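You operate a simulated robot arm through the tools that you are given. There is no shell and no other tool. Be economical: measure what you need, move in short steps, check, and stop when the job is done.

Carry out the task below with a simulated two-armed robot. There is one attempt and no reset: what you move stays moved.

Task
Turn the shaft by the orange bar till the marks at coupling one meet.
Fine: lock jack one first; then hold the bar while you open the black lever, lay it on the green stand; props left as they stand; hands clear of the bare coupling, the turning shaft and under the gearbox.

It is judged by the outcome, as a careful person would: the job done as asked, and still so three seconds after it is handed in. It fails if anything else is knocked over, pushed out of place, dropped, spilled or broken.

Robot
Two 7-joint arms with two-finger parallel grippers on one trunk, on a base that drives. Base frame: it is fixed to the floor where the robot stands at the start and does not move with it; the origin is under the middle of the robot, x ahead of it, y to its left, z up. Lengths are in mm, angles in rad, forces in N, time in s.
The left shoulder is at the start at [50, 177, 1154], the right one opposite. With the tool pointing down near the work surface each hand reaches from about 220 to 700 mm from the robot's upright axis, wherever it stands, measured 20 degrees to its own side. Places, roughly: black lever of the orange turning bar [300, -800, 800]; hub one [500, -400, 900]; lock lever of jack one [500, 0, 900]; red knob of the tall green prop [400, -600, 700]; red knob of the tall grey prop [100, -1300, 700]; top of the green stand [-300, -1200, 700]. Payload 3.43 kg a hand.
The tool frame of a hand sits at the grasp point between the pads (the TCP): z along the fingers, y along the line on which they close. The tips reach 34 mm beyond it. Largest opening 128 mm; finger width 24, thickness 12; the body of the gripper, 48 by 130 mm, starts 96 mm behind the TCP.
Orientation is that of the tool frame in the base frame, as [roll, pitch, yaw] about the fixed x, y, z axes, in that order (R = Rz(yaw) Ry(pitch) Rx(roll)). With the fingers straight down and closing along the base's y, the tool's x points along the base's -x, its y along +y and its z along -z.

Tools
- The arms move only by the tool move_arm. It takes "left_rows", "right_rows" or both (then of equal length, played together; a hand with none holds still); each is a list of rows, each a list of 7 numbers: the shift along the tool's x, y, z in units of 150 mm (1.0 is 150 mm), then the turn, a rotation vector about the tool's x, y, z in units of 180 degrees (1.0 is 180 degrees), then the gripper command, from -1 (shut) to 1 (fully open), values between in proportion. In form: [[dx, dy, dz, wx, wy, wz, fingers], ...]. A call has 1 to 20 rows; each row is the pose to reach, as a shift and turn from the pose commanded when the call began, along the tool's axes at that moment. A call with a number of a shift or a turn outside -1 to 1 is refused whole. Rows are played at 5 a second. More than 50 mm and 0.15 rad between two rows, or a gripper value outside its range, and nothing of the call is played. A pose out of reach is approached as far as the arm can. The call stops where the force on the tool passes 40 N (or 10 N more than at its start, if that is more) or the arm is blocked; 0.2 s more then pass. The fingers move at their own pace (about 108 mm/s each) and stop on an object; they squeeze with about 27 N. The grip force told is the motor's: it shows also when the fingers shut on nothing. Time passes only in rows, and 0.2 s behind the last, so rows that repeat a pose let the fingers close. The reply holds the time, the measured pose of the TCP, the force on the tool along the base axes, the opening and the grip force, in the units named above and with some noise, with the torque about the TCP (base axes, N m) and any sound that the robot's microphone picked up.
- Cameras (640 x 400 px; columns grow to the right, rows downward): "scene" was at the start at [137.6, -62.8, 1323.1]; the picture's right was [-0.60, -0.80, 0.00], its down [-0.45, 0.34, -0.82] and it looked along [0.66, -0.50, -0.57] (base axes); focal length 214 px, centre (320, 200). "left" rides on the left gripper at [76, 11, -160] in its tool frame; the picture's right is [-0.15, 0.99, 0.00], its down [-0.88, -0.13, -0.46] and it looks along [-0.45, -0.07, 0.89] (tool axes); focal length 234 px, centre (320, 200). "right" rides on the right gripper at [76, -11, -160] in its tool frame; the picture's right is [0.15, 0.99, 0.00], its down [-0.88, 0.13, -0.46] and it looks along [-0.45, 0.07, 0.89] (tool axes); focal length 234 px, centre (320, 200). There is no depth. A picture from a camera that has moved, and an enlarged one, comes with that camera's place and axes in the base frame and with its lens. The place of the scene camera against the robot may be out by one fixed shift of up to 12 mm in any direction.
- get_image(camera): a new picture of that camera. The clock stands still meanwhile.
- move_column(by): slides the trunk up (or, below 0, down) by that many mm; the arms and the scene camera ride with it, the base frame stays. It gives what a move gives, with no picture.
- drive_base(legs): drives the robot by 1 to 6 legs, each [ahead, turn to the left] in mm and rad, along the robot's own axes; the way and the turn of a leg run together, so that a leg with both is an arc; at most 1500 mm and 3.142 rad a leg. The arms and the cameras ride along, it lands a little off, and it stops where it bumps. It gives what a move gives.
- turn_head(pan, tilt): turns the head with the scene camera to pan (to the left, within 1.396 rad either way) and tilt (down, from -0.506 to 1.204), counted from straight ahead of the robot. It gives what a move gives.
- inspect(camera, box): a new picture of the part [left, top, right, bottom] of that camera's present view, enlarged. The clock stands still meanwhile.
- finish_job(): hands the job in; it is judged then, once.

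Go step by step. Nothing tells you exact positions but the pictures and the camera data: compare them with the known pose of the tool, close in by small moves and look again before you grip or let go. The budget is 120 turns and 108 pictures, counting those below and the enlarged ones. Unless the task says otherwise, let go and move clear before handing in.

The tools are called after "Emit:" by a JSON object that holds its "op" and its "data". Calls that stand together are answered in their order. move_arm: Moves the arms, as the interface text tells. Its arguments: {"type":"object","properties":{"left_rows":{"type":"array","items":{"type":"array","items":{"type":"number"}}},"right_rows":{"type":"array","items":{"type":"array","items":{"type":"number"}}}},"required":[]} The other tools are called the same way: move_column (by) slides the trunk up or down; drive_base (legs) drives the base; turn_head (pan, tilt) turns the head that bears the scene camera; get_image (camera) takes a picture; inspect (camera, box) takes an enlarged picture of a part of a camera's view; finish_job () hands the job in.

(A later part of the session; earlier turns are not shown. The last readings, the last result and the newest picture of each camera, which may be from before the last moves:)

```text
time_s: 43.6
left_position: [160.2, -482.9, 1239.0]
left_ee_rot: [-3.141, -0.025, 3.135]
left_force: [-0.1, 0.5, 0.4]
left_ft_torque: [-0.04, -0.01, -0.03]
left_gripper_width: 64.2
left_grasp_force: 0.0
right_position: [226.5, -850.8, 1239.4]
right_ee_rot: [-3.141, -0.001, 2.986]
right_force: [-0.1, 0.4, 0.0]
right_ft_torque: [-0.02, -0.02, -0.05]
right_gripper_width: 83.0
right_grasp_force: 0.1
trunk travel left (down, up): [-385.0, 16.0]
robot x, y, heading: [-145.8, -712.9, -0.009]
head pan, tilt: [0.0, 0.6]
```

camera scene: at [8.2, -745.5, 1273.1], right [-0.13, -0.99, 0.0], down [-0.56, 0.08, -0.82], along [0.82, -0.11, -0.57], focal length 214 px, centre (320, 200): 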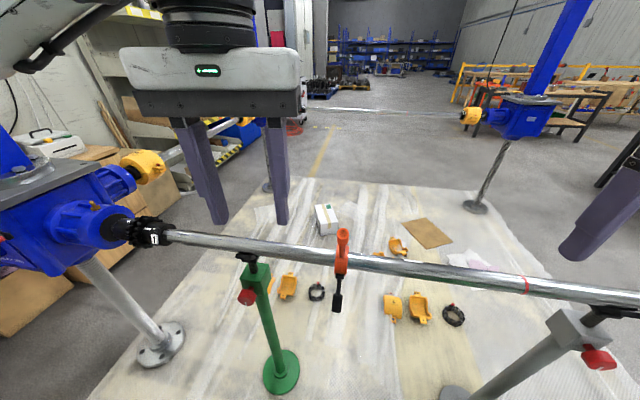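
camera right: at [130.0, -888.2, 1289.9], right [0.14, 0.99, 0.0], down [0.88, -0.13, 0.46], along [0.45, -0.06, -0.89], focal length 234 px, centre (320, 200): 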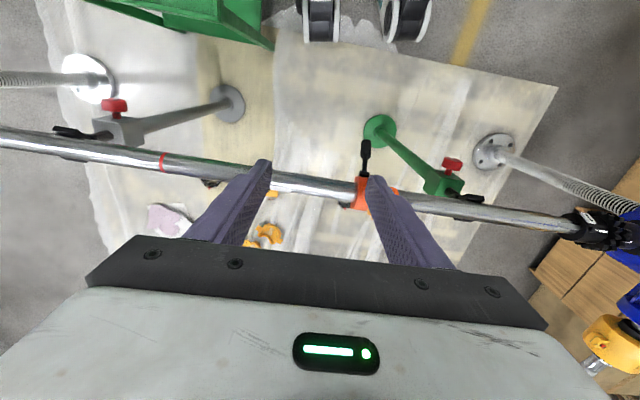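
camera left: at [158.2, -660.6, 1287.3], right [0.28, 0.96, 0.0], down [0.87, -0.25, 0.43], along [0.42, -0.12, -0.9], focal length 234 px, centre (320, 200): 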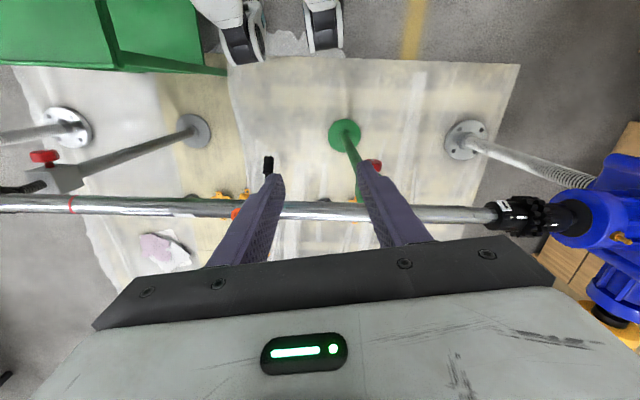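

Emit:
{"op": "move_arm", "data": {"right_rows": [[0.008, 0.075, 0.168, 0.0022, -0.03, 0.0117, 0.1], [0.016, 0.15, 0.336, 0.0045, -0.06, 0.0234, 0.1], [0.024, 0.225, 0.505, 0.0067, -0.09, 0.0351, 0.1], [0.032, 0.301, 0.673, 0.0089, -0.119, 0.0468, 0.1]]}}

Emit:
{"op": "get_image", "data": {"camera": "right"}}

Emit:
{"op": "get_image", "data": {"camera": "scene"}}

```text
time_s: 44.6
left_position: [159.5, -482.7, 1238.0]
left_ee_rot: [3.139, -0.026, 3.134]
left_force: [0.4, 0.4, 0.4]
left_ft_torque: [-0.03, -0.01, 0.02]
left_gripper_width: 64.1
left_grasp_force: 0.0
right_position: [225.0, -840.9, 1170.8]
right_ee_rot: [3.14, 0.379, 2.834]
right_force: [-1.1, 0.2, 0.0]
right_ft_torque: [0.04, -0.04, 0.01]
right_gripper_width: 70.5
right_grasp_force: 0.1
right hand out of reach, approached as far as the arm can: row 2, 3, 4
trunk travel left (down, up): [-385.0, 16.0]
robot x, y, heading: [-145.9, -715.1, -0.006]
head pan, tilt: [0.0, 0.6]
```

```text
72 pictures are left
camera right: at [98.1, -812.6, 1291.2], right [0.17, 0.98, -0.05], down [0.66, -0.07, 0.75], along [0.73, -0.16, -0.66], focal length 234 px, centre (320, 200)
```

right: 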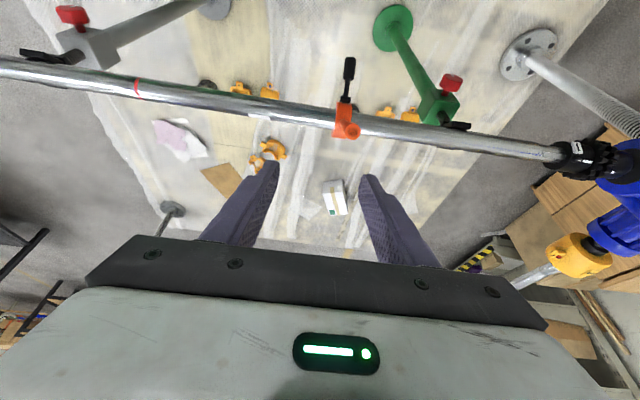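

```text
71 pictures are left
camera scene: at [8.5, -725.1, 1383.3], right [-0.01, -1.0, 0.0], down [-0.56, 0.0, -0.83], along [0.83, 0.0, -0.56], focal length 214 px, centre (320, 200)
```

scene: 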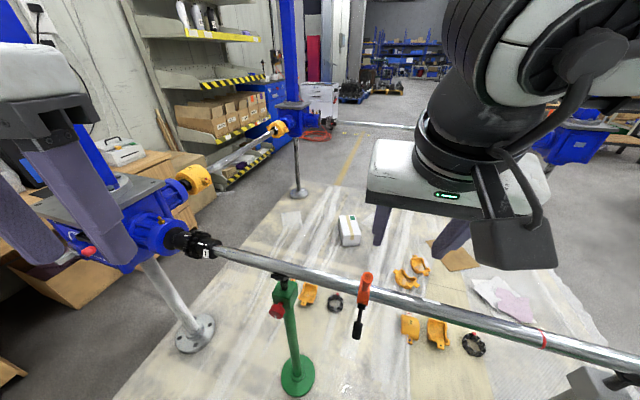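

The tilted hand is too near the body to reach. I'll back up 150 mm so the arm has room, then reposition.

Emit:
{"op": "drive_base", "data": {"legs": [[-150, 0]]}}

```text
time_s: 45.8
left_position: [49.0, -482.5, 1239.0]
left_ee_rot: [-3.141, -0.023, 3.135]
left_force: [-0.7, -0.3, -0.4]
left_ft_torque: [-0.01, -0.02, 0.01]
left_gripper_width: 63.8
left_grasp_force: 0.1
right_position: [112.6, -840.3, 1170.4]
right_ee_rot: [-3.141, 0.377, 2.836]
right_force: [0.3, 0.3, 0.2]
right_ft_torque: [0.01, -0.03, 0.01]
right_gripper_width: 70.6
right_grasp_force: 0.1
trunk travel left (down, up): [-385.0, 16.0]
robot x, y, heading: [-255.9, -714.7, -0.007]
head pan, tilt: [0.0, 0.6]
stopped in leg 1: the robot was blocked; the commanded pose is now the measured one
```

I was blocked after 110 mm. I'll look around to see what I touched.

Emit:
{"op": "turn_head", "data": {"pan": -1.39, "tilt": 0.9}}

Emit:
{"op": "get_image", "data": {"camera": "scene"}}

Emit:
{"op": "turn_head", "data": {"pan": 1.39, "tilt": 0.9}}

Emit:
{"op": "get_image", "data": {"camera": "scene"}}

```text
time_s: 47.3
left_position: [51.0, -482.3, 1238.2]
left_ee_rot: [3.139, -0.026, 3.134]
left_force: [-0.1, -0.1, 0.0]
left_ft_torque: [0.0, 0.0, -0.04]
left_gripper_width: 64.1
left_grasp_force: 0.0
right_position: [115.2, -840.1, 1170.4]
right_ee_rot: [-3.142, 0.375, 2.833]
right_force: [0.7, -0.3, 0.2]
right_ft_torque: [0.0, -0.02, -0.01]
right_gripper_width: 70.5
right_grasp_force: 0.0
trunk travel left (down, up): [-385.0, 16.0]
robot x, y, heading: [-254.3, -712.6, -0.003]
head pan, tilt: [-1.389, 0.901]
```

```text
70 pictures are left
camera scene: at [-175.4, -798.5, 1358.4], right [-0.98, -0.18, 0.0], down [-0.14, 0.77, -0.62], along [0.11, -0.61, -0.78], focal length 214 px, centre (320, 200)
```

scene: 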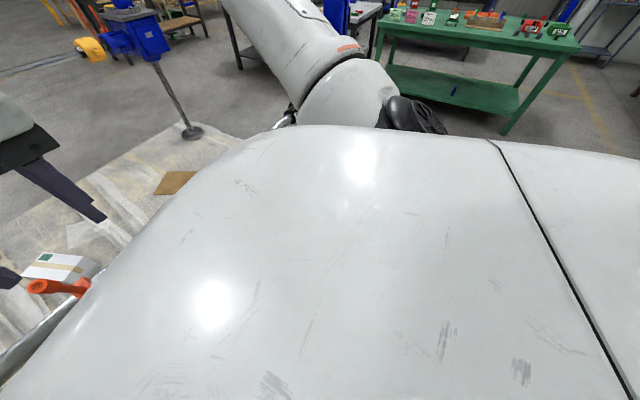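

```text
time_s: 49.8
left_position: [50.9, -481.3, 1239.0]
left_ee_rot: [3.139, -0.027, 3.135]
left_force: [0.3, 0.0, 0.0]
left_ft_torque: [0.01, -0.01, -0.01]
left_gripper_width: 64.1
left_grasp_force: 0.0
right_position: [115.4, -839.8, 1171.8]
right_ee_rot: [-3.141, 0.375, 2.835]
right_force: [0.3, -0.4, -0.5]
right_ft_torque: [-0.02, 0.01, -0.02]
right_gripper_width: 70.4
right_grasp_force: 0.0
trunk travel left (down, up): [-385.0, 16.0]
robot x, y, heading: [-253.1, -713.8, -0.006]
head pan, tilt: [1.389, 0.901]
```

```text
69 pictures are left
camera scene: at [-174.7, -650.0, 1358.3], right [0.98, -0.19, 0.0], down [-0.15, -0.77, -0.62], along [0.12, 0.61, -0.78], focal length 214 px, centre (320, 200)
```

scene: 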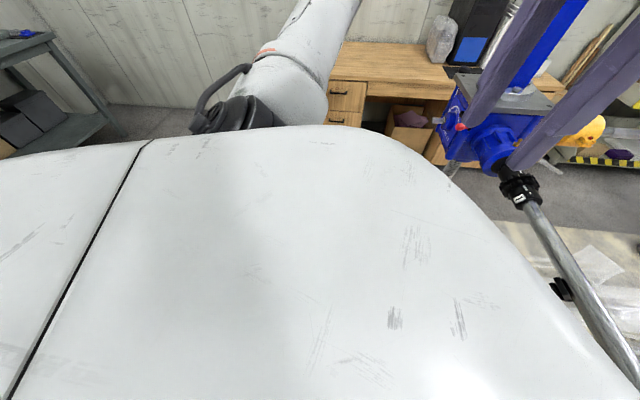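

Emit:
{"op": "drive_base", "data": {"legs": [[25, 0]]}}

Emit:
{"op": "get_image", "data": {"camera": "right"}}

Emit:
{"op": "get_image", "data": {"camera": "left"}}

```text
time_s: 50.6
left_position: [75.3, -483.1, 1237.1]
left_ee_rot: [3.138, -0.027, 3.135]
left_force: [0.0, 0.5, 0.1]
left_ft_torque: [0.02, 0.07, 0.02]
left_gripper_width: 64.2
left_grasp_force: 0.1
right_position: [140.4, -840.1, 1169.3]
right_ee_rot: [3.142, 0.374, 2.834]
right_force: [0.8, 0.3, -0.1]
right_ft_torque: [0.01, 0.05, 0.04]
right_gripper_width: 70.4
right_grasp_force: 0.1
trunk travel left (down, up): [-385.0, 16.0]
robot x, y, heading: [-229.3, -716.3, -0.01]
head pan, tilt: [1.389, 0.901]
```

```text
68 pictures are left
camera right: at [15.1, -812.5, 1290.8], right [0.17, 0.98, -0.05], down [0.66, -0.07, 0.75], along [0.73, -0.16, -0.66], focal length 234 px, centre (320, 200)
```

right: 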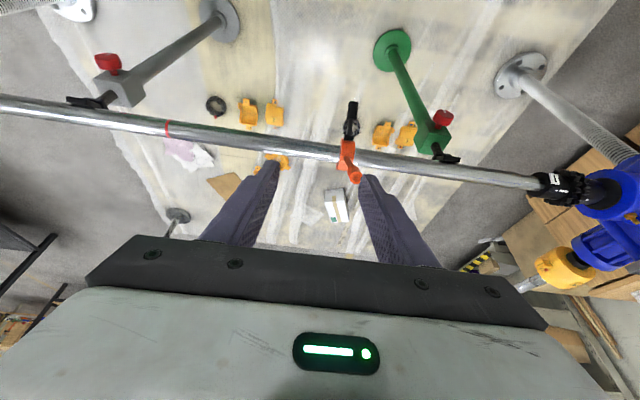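

```text
67 pictures are left
camera left: at [5.9, -471.4, 1398.8], right [0.15, 0.99, 0.0], down [0.89, -0.14, 0.43], along [0.43, -0.07, -0.9], focal length 234 px, centre (320, 200)
```

left: 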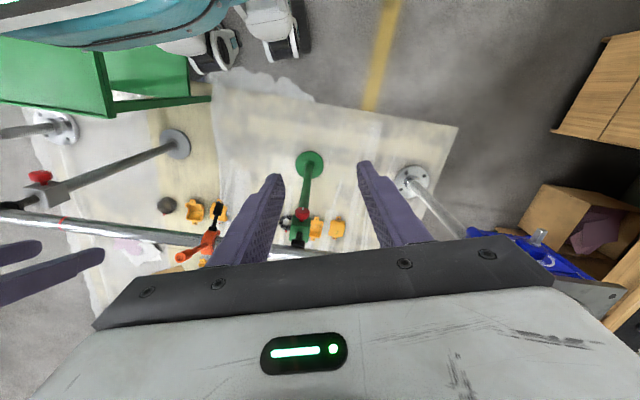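

The stand is set at an angle and its edge came near my base at the rear right, so I'll steer clear of it. I'll go forward, turn right, and reverse away from it to a better spot further left.

Emit:
{"op": "drive_base", "data": {"legs": [[170, 0], [0, -0.5], [-230, 0], [0, 0.37]]}}

Emit:
{"op": "turn_head", "data": {"pan": -0.5, "tilt": 0.7}}

Emit:
{"op": "get_image", "data": {"camera": "scene"}}

```text
time_s: 55.9
left_position: [70.8, -413.3, 1238.4]
left_ee_rot: [-3.141, -0.026, 3.006]
left_force: [0.1, 0.0, 0.0]
left_ft_torque: [0.0, -0.02, 0.0]
left_gripper_width: 64.3
left_grasp_force: 0.0
right_position: [88.5, -776.3, 1169.4]
right_ee_rot: [-3.14, 0.374, 2.704]
right_force: [-0.8, -0.4, 0.5]
right_ft_torque: [-0.03, -0.03, 0.04]
right_gripper_width: 70.4
right_grasp_force: 0.0
trunk travel left (down, up): [-385.0, 16.0]
robot x, y, heading: [-261.4, -605.4, -0.135]
head pan, tilt: [1.389, 0.901]
```

```text
time_s: 57.8
left_position: [70.9, -413.6, 1237.6]
left_ee_rot: [3.138, -0.026, 3.006]
left_force: [0.4, 0.2, 0.3]
left_ft_torque: [0.02, -0.01, 0.01]
left_gripper_width: 63.7
left_grasp_force: 0.0
right_position: [88.3, -777.6, 1170.8]
right_ee_rot: [-3.141, 0.377, 2.703]
right_force: [0.2, -0.8, 0.0]
right_ft_torque: [0.0, 0.0, -0.01]
right_gripper_width: 70.4
right_grasp_force: 0.0
trunk travel left (down, up): [-385.0, 16.0]
robot x, y, heading: [-265.3, -599.1, -0.135]
head pan, tilt: [-0.499, 0.7]
```

```text
66 pictures are left
camera scene: at [-128.7, -672.9, 1374.5], right [-0.59, -0.81, 0.0], down [-0.52, 0.38, -0.76], along [0.62, -0.45, -0.64], focal length 214 px, centre (320, 200)
```

scene: 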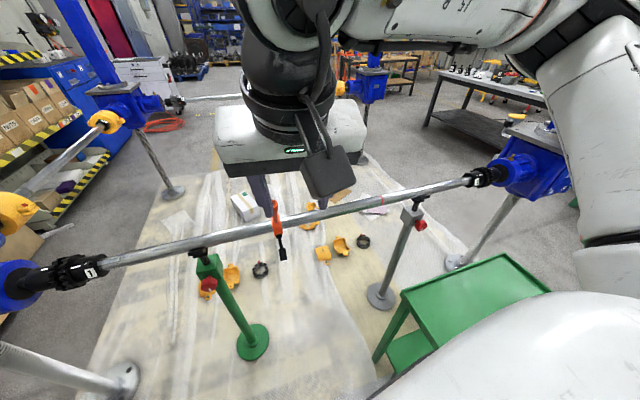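

Good view and clearance now. I'll bring the right hand onto the bar's axis above its end.

Emit:
{"op": "move_arm", "data": {"right_rows": [[-0.196, 0.056, 0.135, -0.0039, 0, -0.01, 0.1], [-0.393, 0.113, 0.27, -0.0078, 0, -0.02, 0.1], [-0.589, 0.169, 0.404, -0.0117, 0, -0.03, 0.1], [-0.785, 0.225, 0.539, -0.0156, 0, -0.0397, 0.1]]}}

Emit:
{"op": "get_image", "data": {"camera": "right"}}

Emit:
{"op": "get_image", "data": {"camera": "scene"}}

```text
time_s: 58.8
left_position: [70.1, -413.9, 1238.2]
left_ee_rot: [3.141, -0.027, 3.006]
left_force: [-0.9, 0.5, 0.3]
left_ft_torque: [-0.01, -0.05, 0.02]
left_gripper_width: 63.9
left_grasp_force: 0.1
right_position: [202.8, -808.1, 1145.1]
right_ee_rot: [3.141, 0.376, 2.828]
right_force: [0.1, 0.3, 0.2]
right_ft_torque: [-0.02, -0.03, -0.03]
right_gripper_width: 70.4
right_grasp_force: 0.0
right hand out of reach, approached as far as the arm can: row 4
trunk travel left (down, up): [-385.0, 16.0]
robot x, y, heading: [-266.9, -601.0, -0.133]
head pan, tilt: [-0.499, 0.7]
```

```text
65 pictures are left
camera right: at [76.7, -779.8, 1266.3], right [0.18, 0.98, -0.05], down [0.66, -0.08, 0.75], along [0.73, -0.17, -0.66], focal length 234 px, centre (320, 200)
```

right: 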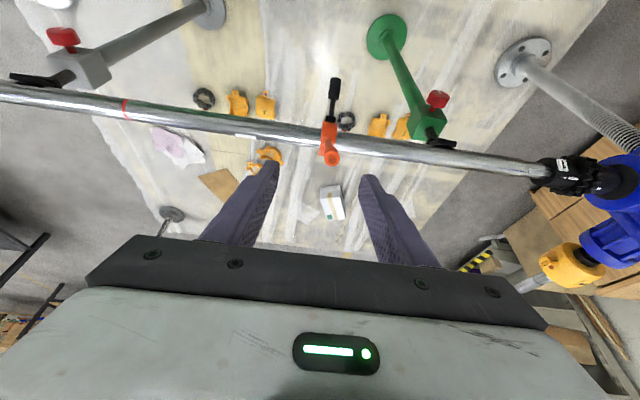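

```text
64 pictures are left
camera scene: at [-129.6, -672.9, 1374.6], right [-0.59, -0.81, 0.0], down [-0.52, 0.38, -0.77], along [0.62, -0.45, -0.64], focal length 214 px, centre (320, 200)
```

scene: 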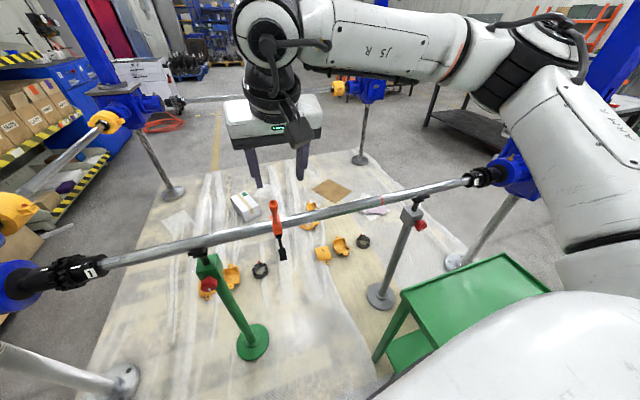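

Emit:
{"op": "move_arm", "data": {"right_rows": [[0, 0, 0.19, 0, 0, 0, 0.1], [0, 0, 0.38, 0, 0, 0, 0.1], [0, 0, 0.55, 0, 0, 0, 0.1]]}}

Emit:
{"op": "get_image", "data": {"camera": "right"}}

```text
time_s: 59.6
left_position: [70.4, -413.8, 1238.2]
left_ee_rot: [3.14, -0.025, 3.007]
left_force: [-0.8, 0.1, -0.4]
left_ft_torque: [-0.01, -0.02, 0.01]
left_gripper_width: 64.1
left_grasp_force: 0.1
right_position: [230.4, -816.9, 1067.3]
right_ee_rot: [3.139, 0.375, 2.839]
right_force: [-0.7, 1.0, -0.1]
right_ft_torque: [0.03, -0.02, -0.06]
right_gripper_width: 70.5
right_grasp_force: 0.0
trunk travel left (down, up): [-385.0, 16.0]
robot x, y, heading: [-265.6, -604.1, -0.135]
head pan, tilt: [-0.499, 0.7]
```

```text
63 pictures are left
camera right: at [105.6, -789.9, 1189.2], right [0.17, 0.98, -0.05], down [0.66, -0.07, 0.75], along [0.73, -0.16, -0.66], focal length 234 px, centre (320, 200)
```

right: 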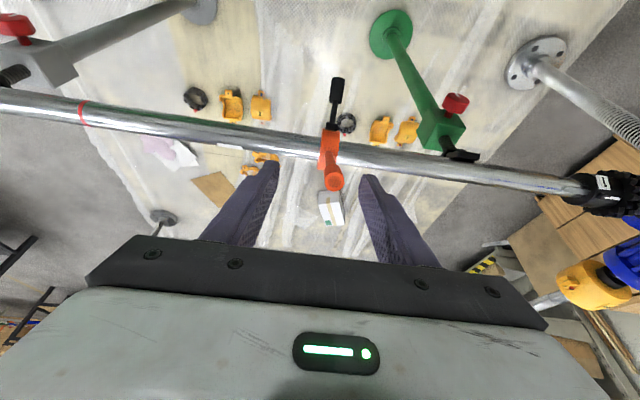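

The bar end lies 12 mm along the tool's y and about 16 mm along its -x. I'll correct that and go down part of the way.

Emit:
{"op": "move_arm", "data": {"right_rows": [[-0.06, 0.04, 0, 0, 0, 0, 0.1], [-0.113, 0.075, 0.1, 0, 0, 0, 0.1], [-0.113, 0.075, 0.3, 0, 0, 0, 0.1]]}}

Emit:
{"op": "get_image", "data": {"camera": "right"}}

Emit:
{"op": "inspect", "data": {"camera": "scene", "box": [200, 130, 360, 270]}}

```text
time_s: 60.4
left_position: [69.1, -413.3, 1238.6]
left_ee_rot: [-3.142, -0.026, 3.007]
left_force: [0.0, -0.7, -0.5]
left_ft_torque: [-0.04, 0.01, -0.02]
left_gripper_width: 64.1
left_grasp_force: 0.0
right_position: [250.3, -831.9, 1040.1]
right_ee_rot: [3.135, 0.38, 2.84]
right_force: [-0.6, 5.5, 7.0]
right_ft_torque: [0.29, -0.19, 0.17]
right_gripper_width: 73.0
right_grasp_force: 2.2
right hand out of reach, approached as far as the arm can: row 1, 2, 3
trunk travel left (down, up): [-385.0, 16.0]
robot x, y, heading: [-263.0, -603.6, -0.138]
head pan, tilt: [-0.499, 0.7]
```

```text
62 pictures are left
camera right: at [124.0, -805.2, 1159.8], right [0.16, 0.99, -0.05], down [0.66, -0.07, 0.75], along [0.74, -0.15, -0.66], focal length 234 px, centre (320, 200)
```

right: 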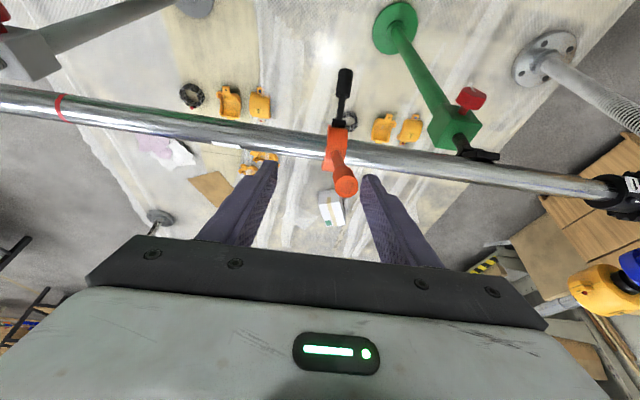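

```text
2.86 times, centred on (280, 200) of scene
camera zoom: at [-129.9, -671.7, 1374.9], right [-0.59, -0.81, 0.0], down [-0.52, 0.38, -0.77], along [0.62, -0.45, -0.64], focal length 613 px, centre (434, 200)
```

zoom: 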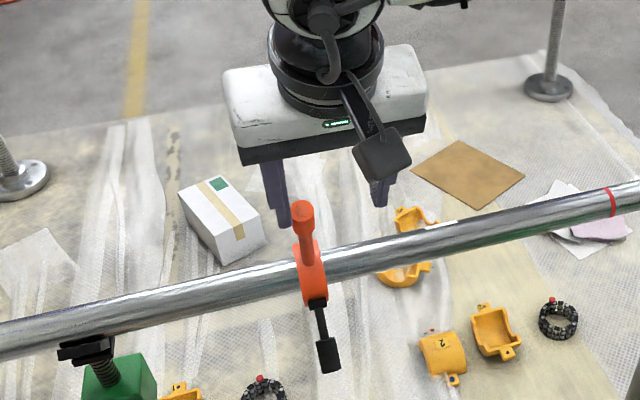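

The tilted pose is at the edge of the arm's reach, so the hand drifted and just touched the bar end. The pads are flat, so the tilt isn't needed: I'll rise along the axis and straighten the hand to vertical.

Emit:
{"op": "move_arm", "data": {"right_rows": [[0, 0, -0.2, 0, 0, 0, 0.1], [0, 0, -0.5, 0, 0, 0, 0.1], [0, 0, -0.5, 0, 0.03, 0, 0.1], [0, 0, -0.5, 0, 0.06, 0, 0.1], [0, 0, -0.5, 0, 0.09, 0, 0.1], [0, 0, -0.5, 0, 0.12, 0, 0.1]]}}

```text
time_s: 61.8
left_position: [69.5, -413.6, 1238.7]
left_ee_rot: [3.139, -0.025, 3.006]
left_force: [0.3, 0.3, 0.7]
left_ft_torque: [0.0, 0.0, 0.05]
left_gripper_width: 64.1
left_grasp_force: 0.1
right_position: [207.2, -841.0, 1104.7]
right_ee_rot: [3.14, -0.003, 2.839]
right_force: [0.4, 0.2, -0.7]
right_ft_torque: [0.0, -0.01, 0.01]
right_gripper_width: 70.5
right_grasp_force: 0.0
right hand out of reach, approached as far as the arm can: row 5, 6
trunk travel left (down, up): [-385.0, 16.0]
robot x, y, heading: [-263.1, -601.6, -0.136]
head pan, tilt: [-0.499, 0.7]
```

Still marginal when high up, so I'll drop to grip height on the robot side of the bar and approach horizontally with the open fingers on either side of it.

Emit:
{"op": "move_arm", "data": {"right_rows": [[0.1, 0, 0.2, 0, 0, 0, 0.1], [0.1, 0, 0.4, 0, 0, 0, 0.1], [0.1, 0, 0.6, 0, 0, 0, 0.1], [0.1, 0.1, 0.767, 0, 0, 0, 0.1], [0.1, 0.27, 0.767, 0, 0, 0, 0.1]]}}

Emit:
{"op": "get_image", "data": {"camera": "right"}}

Emit:
{"op": "inspect", "data": {"camera": "scene", "box": [200, 130, 360, 270]}}

```text
time_s: 63.0
left_position: [69.8, -413.9, 1237.1]
left_ee_rot: [3.14, -0.027, 3.006]
left_force: [-0.3, -0.2, 0.3]
left_ft_torque: [-0.01, 0.03, 0.02]
left_gripper_width: 63.9
left_grasp_force: 0.0
right_position: [182.4, -828.4, 997.9]
right_ee_rot: [3.141, -0.001, 2.838]
right_force: [-0.2, 0.9, -0.3]
right_ft_torque: [0.01, -0.02, -0.01]
right_gripper_width: 70.1
right_grasp_force: 0.1
right hand out of reach, approached as far as the arm can: row 4, 5
trunk travel left (down, up): [-385.0, 16.0]
robot x, y, heading: [-260.0, -600.4, -0.137]
head pan, tilt: [-0.499, 0.7]
```

```text
60 pictures are left
camera right: at [107.4, -817.1, 1158.2], right [0.16, 0.99, 0.0], down [0.88, -0.14, 0.46], along [0.45, -0.07, -0.89], focal length 234 px, centre (320, 200)
```

right: 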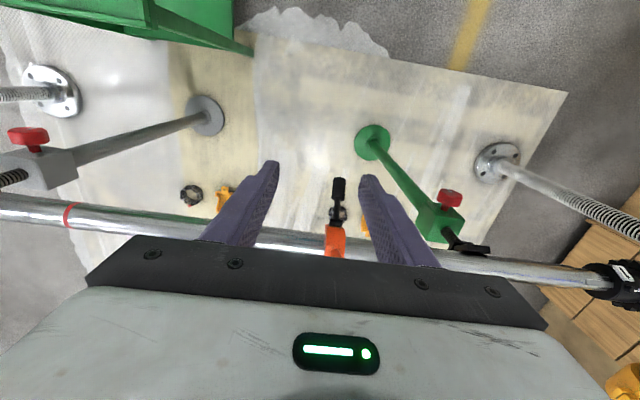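

```text
2.86 times, centred on (280, 200) of scene
camera zoom: at [-128.7, -672.9, 1374.5], right [-0.59, -0.81, 0.0], down [-0.52, 0.38, -0.76], along [0.62, -0.45, -0.64], focal length 613 px, centre (434, 200)
```

zoom: 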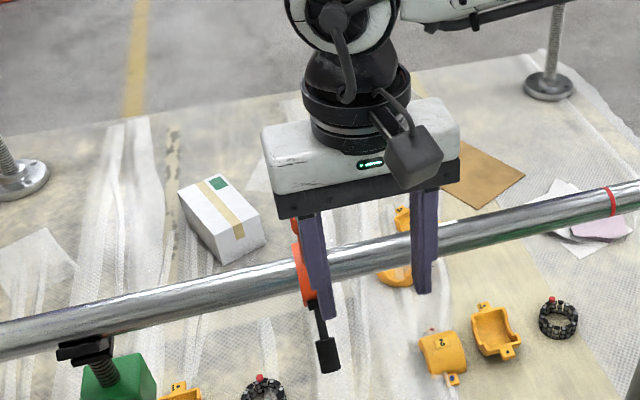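

The arm's inward limit is the trouble, so I'll turn the base a little left. That puts the bar further out on the right arm's side.

Emit:
{"op": "drive_base", "data": {"legs": [[0, 0.17]]}}

Emit:
{"op": "get_image", "data": {"camera": "right"}}

```text
time_s: 64.1
left_position: [32.5, -359.5, 1237.5]
left_ee_rot: [-3.141, -0.027, -3.109]
left_force: [0.3, -0.5, 0.3]
left_ft_torque: [0.0, 0.02, 0.03]
left_gripper_width: 63.9
left_grasp_force: 0.1
right_position: [213.2, -749.4, 998.8]
right_ee_rot: [3.141, -0.002, 3.008]
right_force: [-0.2, 0.6, 0.4]
right_ft_torque: [0.02, -0.01, 0.01]
right_gripper_width: 70.4
right_grasp_force: 0.0
trunk travel left (down, up): [-385.0, 16.0]
robot x, y, heading: [-264.6, -602.7, 0.033]
head pan, tilt: [-0.499, 0.7]
```

```text
58 pictures are left
camera right: at [138.1, -751.4, 1158.6], right [-0.01, 1.0, 0.0], down [0.89, 0.01, 0.46], along [0.46, 0.01, -0.89], focal length 234 px, centre (320, 200)
```

right: 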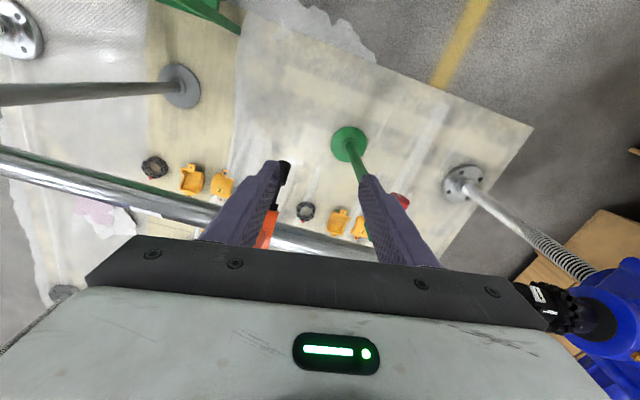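

Emit:
{"op": "move_arm", "data": {"right_rows": [[0.15, 0, 0, 0, 0, 0.0136, 0.1], [0.2, -0.1, 0.02, 0, 0, 0.0272, 0.1], [0.2, -0.2, 0.04, 0, 0, 0.041, 0.1], [0.086, -0.314, 0.06, 0, 0, 0.0544, 0.1]]}}

Emit:
{"op": "get_image", "data": {"camera": "right"}}

Emit:
{"op": "turn_head", "data": {"pan": -0.6, "tilt": 0.7}}

Emit:
{"op": "inspect", "data": {"camera": "scene", "box": [220, 110, 380, 230]}}

```text
time_s: 65.1
left_position: [32.9, -359.7, 1238.3]
left_ee_rot: [3.14, -0.028, -3.108]
left_force: [0.1, 0.1, 0.2]
left_ft_torque: [-0.01, 0.01, 0.05]
left_gripper_width: 64.1
left_grasp_force: 0.1
right_position: [195.3, -796.3, 989.5]
right_ee_rot: [3.138, -0.003, 2.837]
right_force: [0.4, 0.4, 0.0]
right_ft_torque: [-0.01, -0.02, 0.0]
right_gripper_width: 70.5
right_grasp_force: 0.2
trunk travel left (down, up): [-385.0, 16.0]
robot x, y, heading: [-260.9, -605.0, 0.036]
head pan, tilt: [-0.499, 0.7]
```

```text
57 pictures are left
camera right: at [119.9, -784.5, 1149.5], right [0.16, 0.99, 0.0], down [0.88, -0.14, 0.45], along [0.45, -0.07, -0.89], focal length 234 px, centre (320, 200)
```

right: 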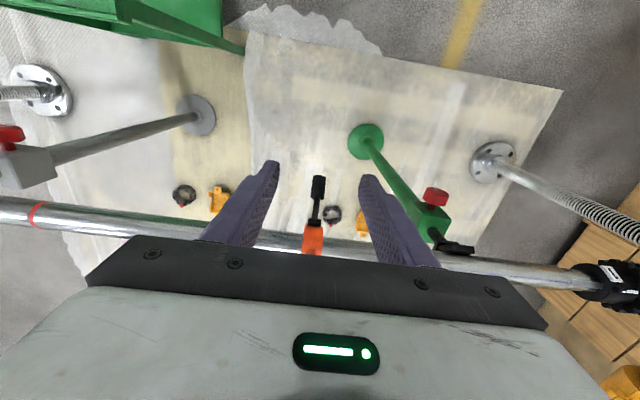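

```text
time_s: 65.8
left_position: [33.6, -360.7, 1237.7]
left_ee_rot: [3.14, -0.028, -3.107]
left_force: [-0.2, -0.3, -0.3]
left_ft_torque: [-0.01, -0.02, 0.0]
left_gripper_width: 64.0
left_grasp_force: 0.0
right_position: [195.8, -795.5, 991.3]
right_ee_rot: [3.14, -0.001, 2.839]
right_force: [-0.2, 0.2, -1.2]
right_ft_torque: [0.01, -0.01, -0.02]
right_gripper_width: 70.6
right_grasp_force: 0.0
trunk travel left (down, up): [-385.0, 16.0]
robot x, y, heading: [-263.7, -602.0, 0.031]
head pan, tilt: [-0.6, 0.7]
```

```text
3.33 times, centred on (300, 170) of scene
camera zoom: at [-124.8, -656.3, 1374.5], right [-0.54, -0.84, 0.0], down [-0.54, 0.35, -0.76], along [0.65, -0.41, -0.64], focal length 715 px, centre (387, 300)
```

zoom: 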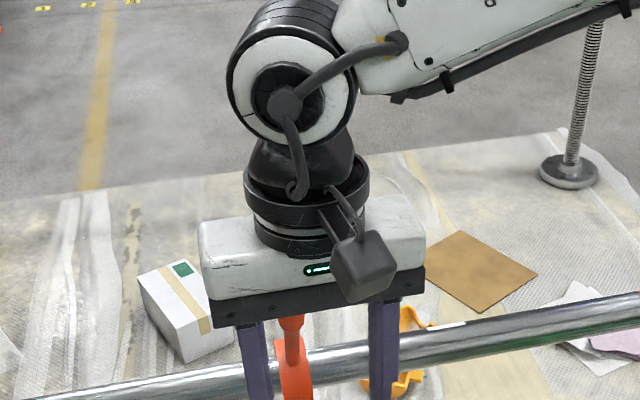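

The bar now sits centred between the open fingers. I'll move forward about 85 mm so that the handle lies between the pads.

Emit:
{"op": "move_arm", "data": {"right_rows": [[-0.2, 0, 0, 0, 0, 0, 0.1], [-0.4, 0, 0, 0, 0, 0, 0.1], [-0.55, 0, 0, 0, 0, 0, 0.1]]}}

Emit:
{"op": "get_image", "data": {"camera": "right"}}

Emit:
{"op": "inspect", "data": {"camera": "scene", "box": [220, 110, 380, 230]}}

```text
time_s: 66.5
left_position: [34.7, -360.0, 1237.1]
left_ee_rot: [3.14, -0.028, -3.11]
left_force: [-0.3, -0.3, 0.5]
left_ft_torque: [0.01, 0.03, -0.03]
left_gripper_width: 63.9
left_grasp_force: 0.0
right_position: [273.8, -819.7, 989.2]
right_ee_rot: [3.139, -0.002, 2.837]
right_force: [-0.5, -0.1, -0.5]
right_ft_torque: [-0.01, 0.03, 0.0]
right_gripper_width: 70.4
right_grasp_force: 0.2
trunk travel left (down, up): [-385.0, 16.0]
robot x, y, heading: [-268.2, -602.2, 0.031]
head pan, tilt: [-0.6, 0.7]
```

```text
55 pictures are left
camera right: at [199.5, -808.4, 1149.4], right [0.16, 0.99, 0.0], down [0.88, -0.14, 0.45], along [0.45, -0.07, -0.89], focal length 234 px, centre (320, 200)
```

right: 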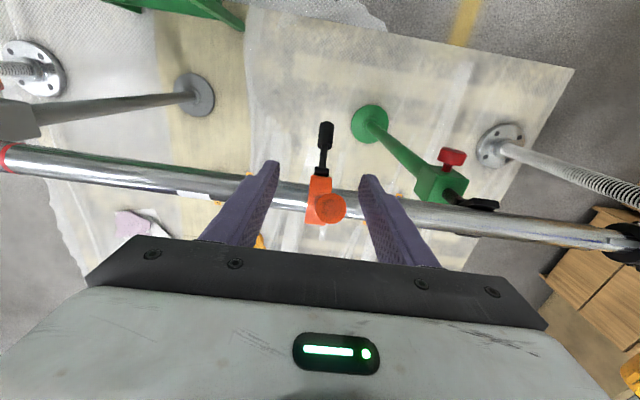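

```text
3.33 times, centred on (300, 170) of scene
camera zoom: at [-124.5, -656.4, 1374.5], right [-0.54, -0.84, 0.0], down [-0.54, 0.35, -0.76], along [0.64, -0.41, -0.64], focal length 715 px, centre (387, 300)
```

zoom: 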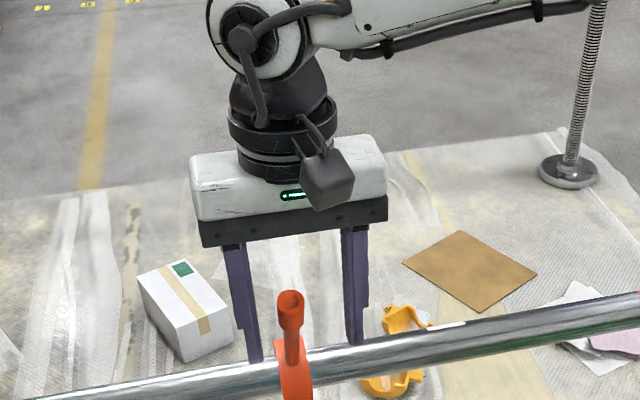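

The handle is about 8 mm ahead of the TCP and 5 mm to the +y side. I'll correct that and close.

Emit:
{"op": "move_arm", "data": {"right_rows": [[-0.05, 0.035, 0, 0, 0, 0, 0.1], [-0.05, 0.035, 0, 0, 0, 0, -1], [-0.05, 0.035, 0, 0, 0, 0, -1], [-0.05, 0.035, 0, 0, 0, 0, -1]]}}

Emit:
{"op": "get_image", "data": {"camera": "right"}}

Emit:
{"op": "turn_head", "data": {"pan": -0.1, "tilt": 0.6}}

Emit:
{"op": "get_image", "data": {"camera": "scene"}}

```text
time_s: 67.5
left_position: [33.0, -358.0, 1237.8]
left_ee_rot: [-3.14, -0.028, -3.109]
left_force: [0.4, 0.0, 0.1]
left_ft_torque: [0.0, 0.0, 0.01]
left_gripper_width: 63.9
left_grasp_force: 0.0
right_position: [282.2, -813.9, 990.7]
right_ee_rot: [3.136, 0.0, 2.837]
right_force: [7.7, 14.5, -1.0]
right_ft_torque: [-0.5, -0.08, -0.13]
right_gripper_width: 21.7
right_grasp_force: 27.3
trunk travel left (down, up): [-385.0, 16.0]
robot x, y, heading: [-267.3, -604.2, 0.031]
head pan, tilt: [-0.6, 0.7]
```

```text
53 pictures are left
camera right: at [207.7, -803.8, 1149.9], right [0.16, 0.99, 0.01], down [0.88, -0.14, 0.46], along [0.45, -0.07, -0.89], focal length 234 px, centre (320, 200)
```

right: 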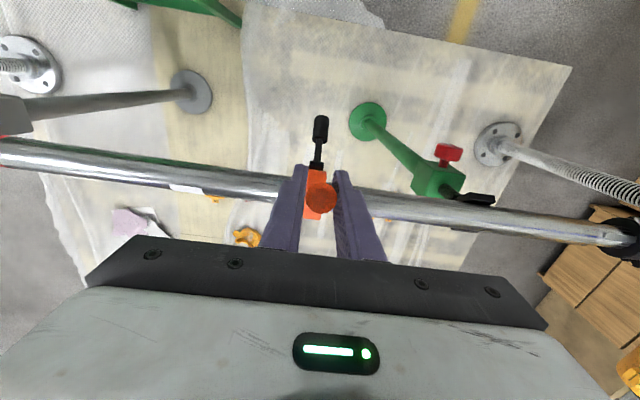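

```text
time_s: 68.5
left_position: [34.5, -357.1, 1237.3]
left_ee_rot: [-3.14, -0.028, -3.108]
left_force: [-0.6, 0.3, 0.9]
left_ft_torque: [0.0, 0.0, -0.04]
left_gripper_width: 63.9
left_grasp_force: 0.0
right_position: [281.9, -814.1, 989.8]
right_ee_rot: [3.136, -0.001, 2.838]
right_force: [7.0, 19.5, 0.3]
right_ft_torque: [-0.44, 0.22, -0.08]
right_gripper_width: 21.8
right_grasp_force: 26.9
trunk travel left (down, up): [-385.0, 16.0]
robot x, y, heading: [-260.1, -602.2, 0.032]
head pan, tilt: [-0.099, 0.6]
```

```text
52 pictures are left
camera scene: at [-106.9, -614.2, 1382.9], right [-0.07, -1.0, 0.0], down [-0.56, 0.04, -0.82], along [0.82, -0.06, -0.57], focal length 214 px, centre (320, 200)
```

scene: 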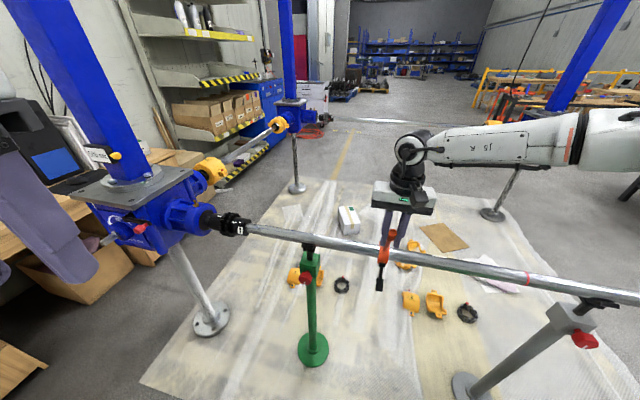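

The bar is gripped (21.7 mm wide). I'll check the coupling marks before turning.

Emit:
{"op": "inspect", "data": {"camera": "scene", "box": [200, 205, 264, 245]}}

```text
10.00 times, centred on (232, 225) of scene
camera zoom: at [-106.9, -614.2, 1382.9], right [-0.07, -1.0, 0.0], down [-0.56, 0.04, -0.82], along [0.82, -0.06, -0.57], focal length 2145 px, centre (1200, -50)
```

zoom: 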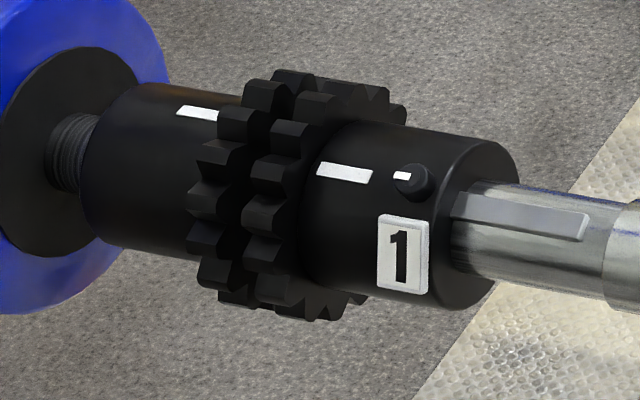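

The marks are about 27° apart and hub one's top must turn away from me. I'll swing the bar along its arc (radius about 120 mm) by 24° first and check.

Emit:
{"op": "move_arm", "data": {"right_rows": [[0, 0.02, 0, 0, 0, 0, -1], [-0.052, 0.02, -0.021, 0, 0, 0, -1], [-0.105, 0.02, -0.038, 0, 0, 0, -1], [-0.159, 0.02, -0.052, 0, 0, 0, -1], [-0.214, 0.02, -0.061, 0, 0, 0, -1], [-0.27, 0.02, -0.067, 0, 0, 0, -1], [-0.325, 0.02, -0.069, 0, 0, 0, -1]]}}

Emit:
{"op": "inspect", "data": {"camera": "scene", "box": [200, 205, 264, 245]}}

Emit:
{"op": "get_image", "data": {"camera": "right"}}

```text
time_s: 69.7
left_position: [34.6, -359.6, 1238.0]
left_ee_rot: [3.142, -0.028, -3.106]
left_force: [-0.1, -0.4, 0.4]
left_ft_torque: [0.03, -0.01, 0.01]
left_gripper_width: 64.0
left_grasp_force: 0.1
right_position: [297.8, -828.2, 999.7]
right_ee_rot: [3.132, -0.001, 2.843]
right_force: [9.5, 8.6, -12.9]
right_ft_torque: [-0.6, -0.32, -0.22]
right_gripper_width: 21.8
right_grasp_force: 27.5
right hand out of reach, approached as far as the arm can: row 1, 2, 3, 4, 5, 6
trunk travel left (down, up): [-385.0, 16.0]
robot x, y, heading: [-264.1, -601.5, 0.035]
head pan, tilt: [-0.099, 0.6]
stopped in row 6 (right hand): the force on the tool passed its limit at 43 N (the readings are from after the stop); the commanded pose is now the measured one
```

```text
10.00 times, centred on (232, 225) of scene
camera zoom: at [-106.1, -616.1, 1383.0], right [-0.06, -1.0, 0.0], down [-0.56, 0.04, -0.82], along [0.82, -0.05, -0.57], focal length 2145 px, centre (1200, -50)
```

zoom: 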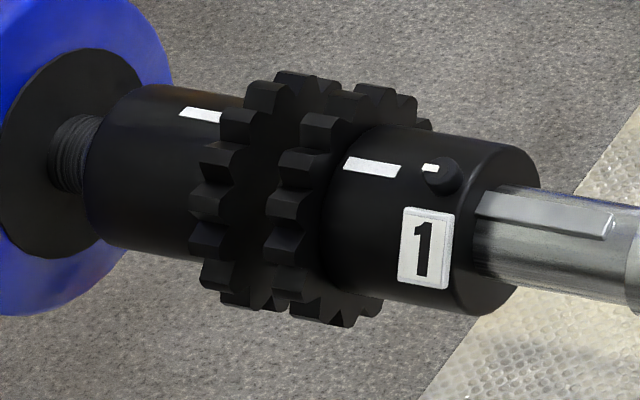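

```text
49 pictures are left
camera right: at [223.4, -818.4, 1159.7], right [0.15, 0.99, 0.01], down [0.88, -0.14, 0.46], along [0.45, -0.06, -0.89], focal length 234 px, centre (320, 200)
```

right: 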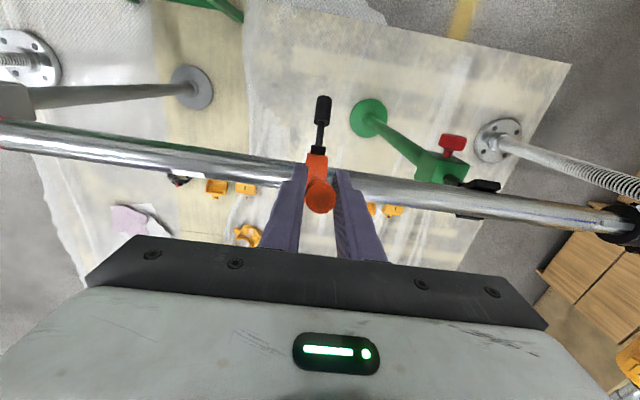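

The turn works (about 8° so far), but the arm's inward limit dragged the shaft axially by some millimetres, so I must push it back. I'll release the bar, back off, and re-approach with a horizontal hand from a better base pose.

Emit:
{"op": "move_arm", "data": {"right_rows": [[0, 0, 0, 0, 0, 0, 0.1], [0, 0, 0, 0, 0, 0, 0.1], [0.2, 0, 0, 0, 0, 0, 0.1], [0.45, -0.03, 0, 0, 0, 0, 0.1], [0.7, -0.06, 0, 0, 0, 0, 0.1], [0.95, -0.1, -0.1, 0, 0, 0, 0.1]]}}

Emit:
{"op": "drive_base", "data": {"legs": [[0, -0.335], [-110, 0]]}}

Emit:
{"op": "move_column", "data": {"by": -200}}

Emit:
{"op": "turn_head", "data": {"pan": 0.0, "tilt": 0.6}}

Emit:
{"op": "get_image", "data": {"camera": "scene"}}

```text
time_s: 71.1
left_position: [32.1, -360.5, 1238.3]
left_ee_rot: [-3.14, -0.027, -3.108]
left_force: [-0.8, -0.5, -0.3]
left_ft_torque: [0.0, -0.03, -0.03]
left_gripper_width: 63.9
left_grasp_force: 0.0
right_position: [154.0, -800.7, 1018.2]
right_ee_rot: [3.133, -0.002, 2.84]
right_force: [0.4, -0.3, 0.1]
right_ft_torque: [-0.01, -0.06, 0.0]
right_gripper_width: 70.2
right_grasp_force: 0.0
trunk travel left (down, up): [-385.0, 16.0]
robot x, y, heading: [-266.3, -604.5, 0.031]
head pan, tilt: [-0.099, 0.6]
```

```text
time_s: 73.4
left_position: [-6.7, -438.3, 1236.5]
left_ee_rot: [3.141, -0.027, 2.841]
left_force: [-0.2, -1.1, -0.1]
left_ft_torque: [0.03, -0.05, 0.03]
left_gripper_width: 63.9
left_grasp_force: 0.1
right_position: [-38.6, -897.2, 1017.2]
right_ee_rot: [3.134, -0.002, 2.504]
right_force: [-0.4, 0.5, 0.3]
right_ft_torque: [-0.02, -0.02, -0.01]
right_gripper_width: 70.5
right_grasp_force: 0.1
trunk travel left (down, up): [-385.0, 16.0]
robot x, y, heading: [-366.3, -569.1, -0.305]
head pan, tilt: [-0.099, 0.6]
```

```text
time_s: 75.5
left_position: [-7.5, -438.1, 1039.6]
left_ee_rot: [3.14, -0.027, 2.84]
left_force: [0.0, -0.3, 0.0]
left_ft_torque: [0.03, -0.01, 0.01]
left_gripper_width: 64.0
left_grasp_force: 0.1
right_position: [-39.2, -897.2, 817.6]
right_ee_rot: [3.132, -0.002, 2.503]
right_force: [0.1, -0.1, -0.3]
right_ft_torque: [0.02, 0.01, 0.0]
right_gripper_width: 70.2
right_grasp_force: 0.0
trunk travel left (down, up): [-185.0, 216.0]
robot x, y, heading: [-370.7, -569.9, -0.304]
head pan, tilt: [-0.099, 0.6]
```

```text
time_s: 76.2
left_position: [-7.2, -438.0, 1037.9]
left_ee_rot: [3.141, -0.029, 2.839]
left_force: [0.2, -0.9, -0.6]
left_ft_torque: [-0.02, -0.03, 0.0]
left_gripper_width: 64.1
left_grasp_force: 0.1
right_position: [-37.7, -896.8, 816.9]
right_ee_rot: [3.132, -0.001, 2.504]
right_force: [-0.7, -0.2, -0.3]
right_ft_torque: [-0.02, 0.01, -0.01]
right_gripper_width: 70.3
right_grasp_force: 0.1
trunk travel left (down, up): [-185.0, 216.0]
robot x, y, heading: [-365.8, -572.0, -0.301]
head pan, tilt: [0.0, 0.6]
```

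```text
48 pictures are left
camera scene: at [-220.0, -627.4, 1183.1], right [-0.3, -0.95, 0.0], down [-0.54, 0.17, -0.83], along [0.79, -0.25, -0.56], focal length 214 px, centre (320, 200)
```

scene: 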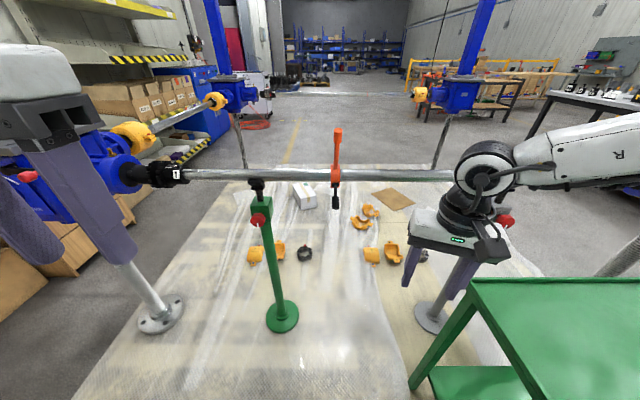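

From here I face the shaft squarely. I'll raise the right hand and turn it to point forwards, in front of the bar.

Emit:
{"op": "move_arm", "data": {"right_rows": [[0, 0, -0.25, 0, 0, -0.027, 0.1], [0, 0, -0.5, 0, 0, -0.054, 0.1], [0, 0, -0.75, 0, 0, -0.08, 0.1], [0, 0, -1, 0, 0, -0.107, 0.1]]}}

Emit:
{"op": "move_arm", "data": {"right_rows": [[-0.083, 0.083, -0.01, 0, -0.0417, 0, 0.1], [-0.167, 0.167, -0.02, 0, -0.0833, 0, 0.1], [-0.25, 0.25, -0.03, 0, -0.125, 0, 0.1], [-0.333, 0.333, -0.04, 0, -0.1667, 0, 0.1], [-0.417, 0.417, -0.05, 0, -0.2083, 0, 0.1], [-0.5, 0.5, -0.06, 0, -0.25, 0, 0.1], [-0.583, 0.583, -0.07, 0, -0.2917, 0, 0.1], [-0.667, 0.667, -0.08, 0, -0.3333, 0, 0.1], [-0.75, 0.75, -0.09, 0, -0.375, 0, 0.1], [-0.833, 0.833, -0.1, 0, -0.4167, 0, 0.1], [-0.917, 0.917, -0.11, 0, -0.4583, 0, 0.1], [-1, 1, -0.12, 0, -0.5, 0, 0.1]]}}

Emit:
{"op": "get_image", "data": {"camera": "scene"}}

Emit:
{"op": "get_image", "data": {"camera": "right"}}

```text
time_s: 77.2
left_position: [-8.2, -439.1, 1037.9]
left_ee_rot: [3.14, -0.027, 2.839]
left_force: [0.0, 0.2, -1.2]
left_ft_torque: [-0.01, 0.01, -0.03]
left_gripper_width: 64.2
left_grasp_force: 0.0
right_position: [-39.2, -898.0, 966.5]
right_ee_rot: [3.132, 0.001, 2.843]
right_force: [0.1, 0.9, 0.3]
right_ft_torque: [0.0, -0.02, -0.02]
right_gripper_width: 70.5
right_grasp_force: 0.1
trunk travel left (down, up): [-185.0, 216.0]
robot x, y, heading: [-366.5, -572.9, -0.299]
head pan, tilt: [0.0, 0.6]
```

```text
time_s: 79.8
left_position: [-7.2, -437.8, 1038.6]
left_ee_rot: [-3.14, -0.026, 2.841]
left_force: [0.2, -1.2, 0.4]
left_ft_torque: [0.01, 0.01, -0.03]
left_gripper_width: 63.9
left_grasp_force: 0.0
right_position: [121.3, -843.4, 1036.4]
right_ee_rot: [2.622, 1.552, 2.326]
right_force: [0.6, 0.8, -0.1]
right_ft_torque: [0.01, 0.03, 0.04]
right_gripper_width: 70.7
right_grasp_force: 0.1
right hand out of reach, approached as far as the arm can: row 10, 11, 12
trunk travel left (down, up): [-185.0, 216.0]
robot x, y, heading: [-368.6, -571.0, -0.307]
head pan, tilt: [0.0, 0.6]
```

```text
47 pictures are left
camera scene: at [-220.3, -627.1, 1183.2], right [-0.3, -0.95, 0.0], down [-0.54, 0.17, -0.83], along [0.79, -0.25, -0.56], focal length 214 px, centre (320, 200)
```

scene: 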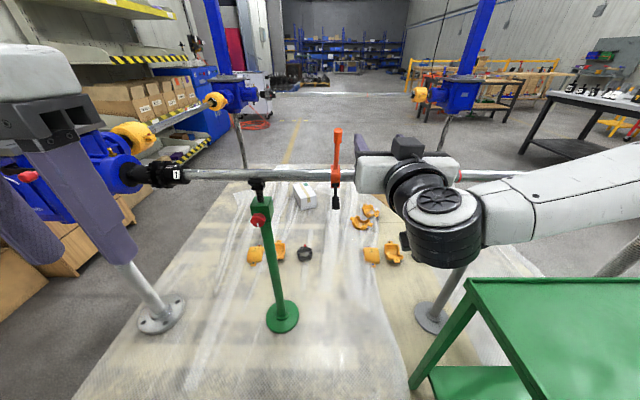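

```text
46 pictures are left
camera right: at [-34.1, -806.8, 963.5], right [0.29, 0.95, -0.14], down [-0.39, 0.25, 0.89], along [0.88, -0.2, 0.44], focal length 234 px, centre (320, 200)
```

right: 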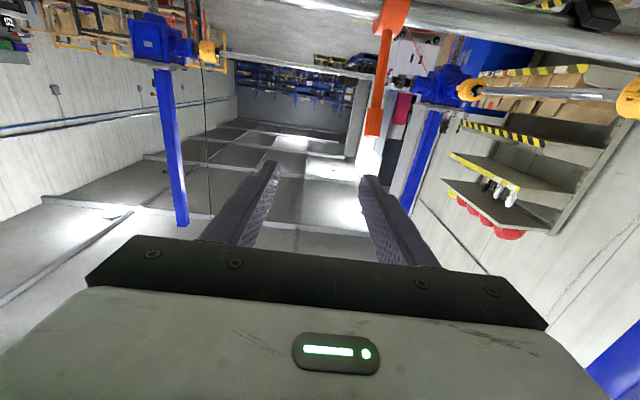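

The hand is horizontal, but it is limited inwards when this close to my body. I'll go forward first and then sideways, as the left arm did.

Emit:
{"op": "move_arm", "data": {"right_rows": [[0.1, 0, 0.2, 0, 0, 0, 0.1], [0.2, 0, 0.4, 0, 0, 0, 0.1], [0.3, 0.1, 0.55, 0, 0, 0, 0.1], [0.34, 0.25, 0.55, 0, 0, 0, 0.1], [0.34, 0.4, 0.55, 0, 0, 0, 0.1]]}}

Emit:
{"op": "get_image", "data": {"camera": "right"}}

```text
time_s: 81.0
left_position: [-7.4, -439.2, 1037.8]
left_ee_rot: [3.14, -0.028, 2.84]
left_force: [0.0, -0.2, -0.4]
left_ft_torque: [0.02, -0.02, -0.04]
left_gripper_width: 63.9
left_grasp_force: 0.0
right_position: [172.4, -863.4, 1055.3]
right_ee_rot: [2.5, 1.557, 2.2]
right_force: [0.7, 0.3, -0.7]
right_ft_torque: [0.03, -0.03, -0.01]
right_gripper_width: 70.6
right_grasp_force: 0.0
right hand out of reach, approached as far as the arm can: row 1, 2, 3, 4, 5
trunk travel left (down, up): [-185.0, 216.0]
robot x, y, heading: [-365.7, -571.1, -0.301]
head pan, tilt: [0.0, 0.6]
```

```text
45 pictures are left
camera right: at [16.9, -827.0, 981.9], right [0.29, 0.95, -0.14], down [-0.39, 0.25, 0.89], along [0.87, -0.21, 0.44], focal length 234 px, centre (320, 200)
```

right: 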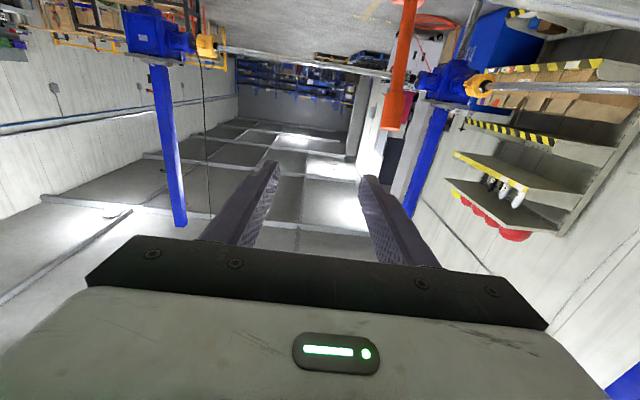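

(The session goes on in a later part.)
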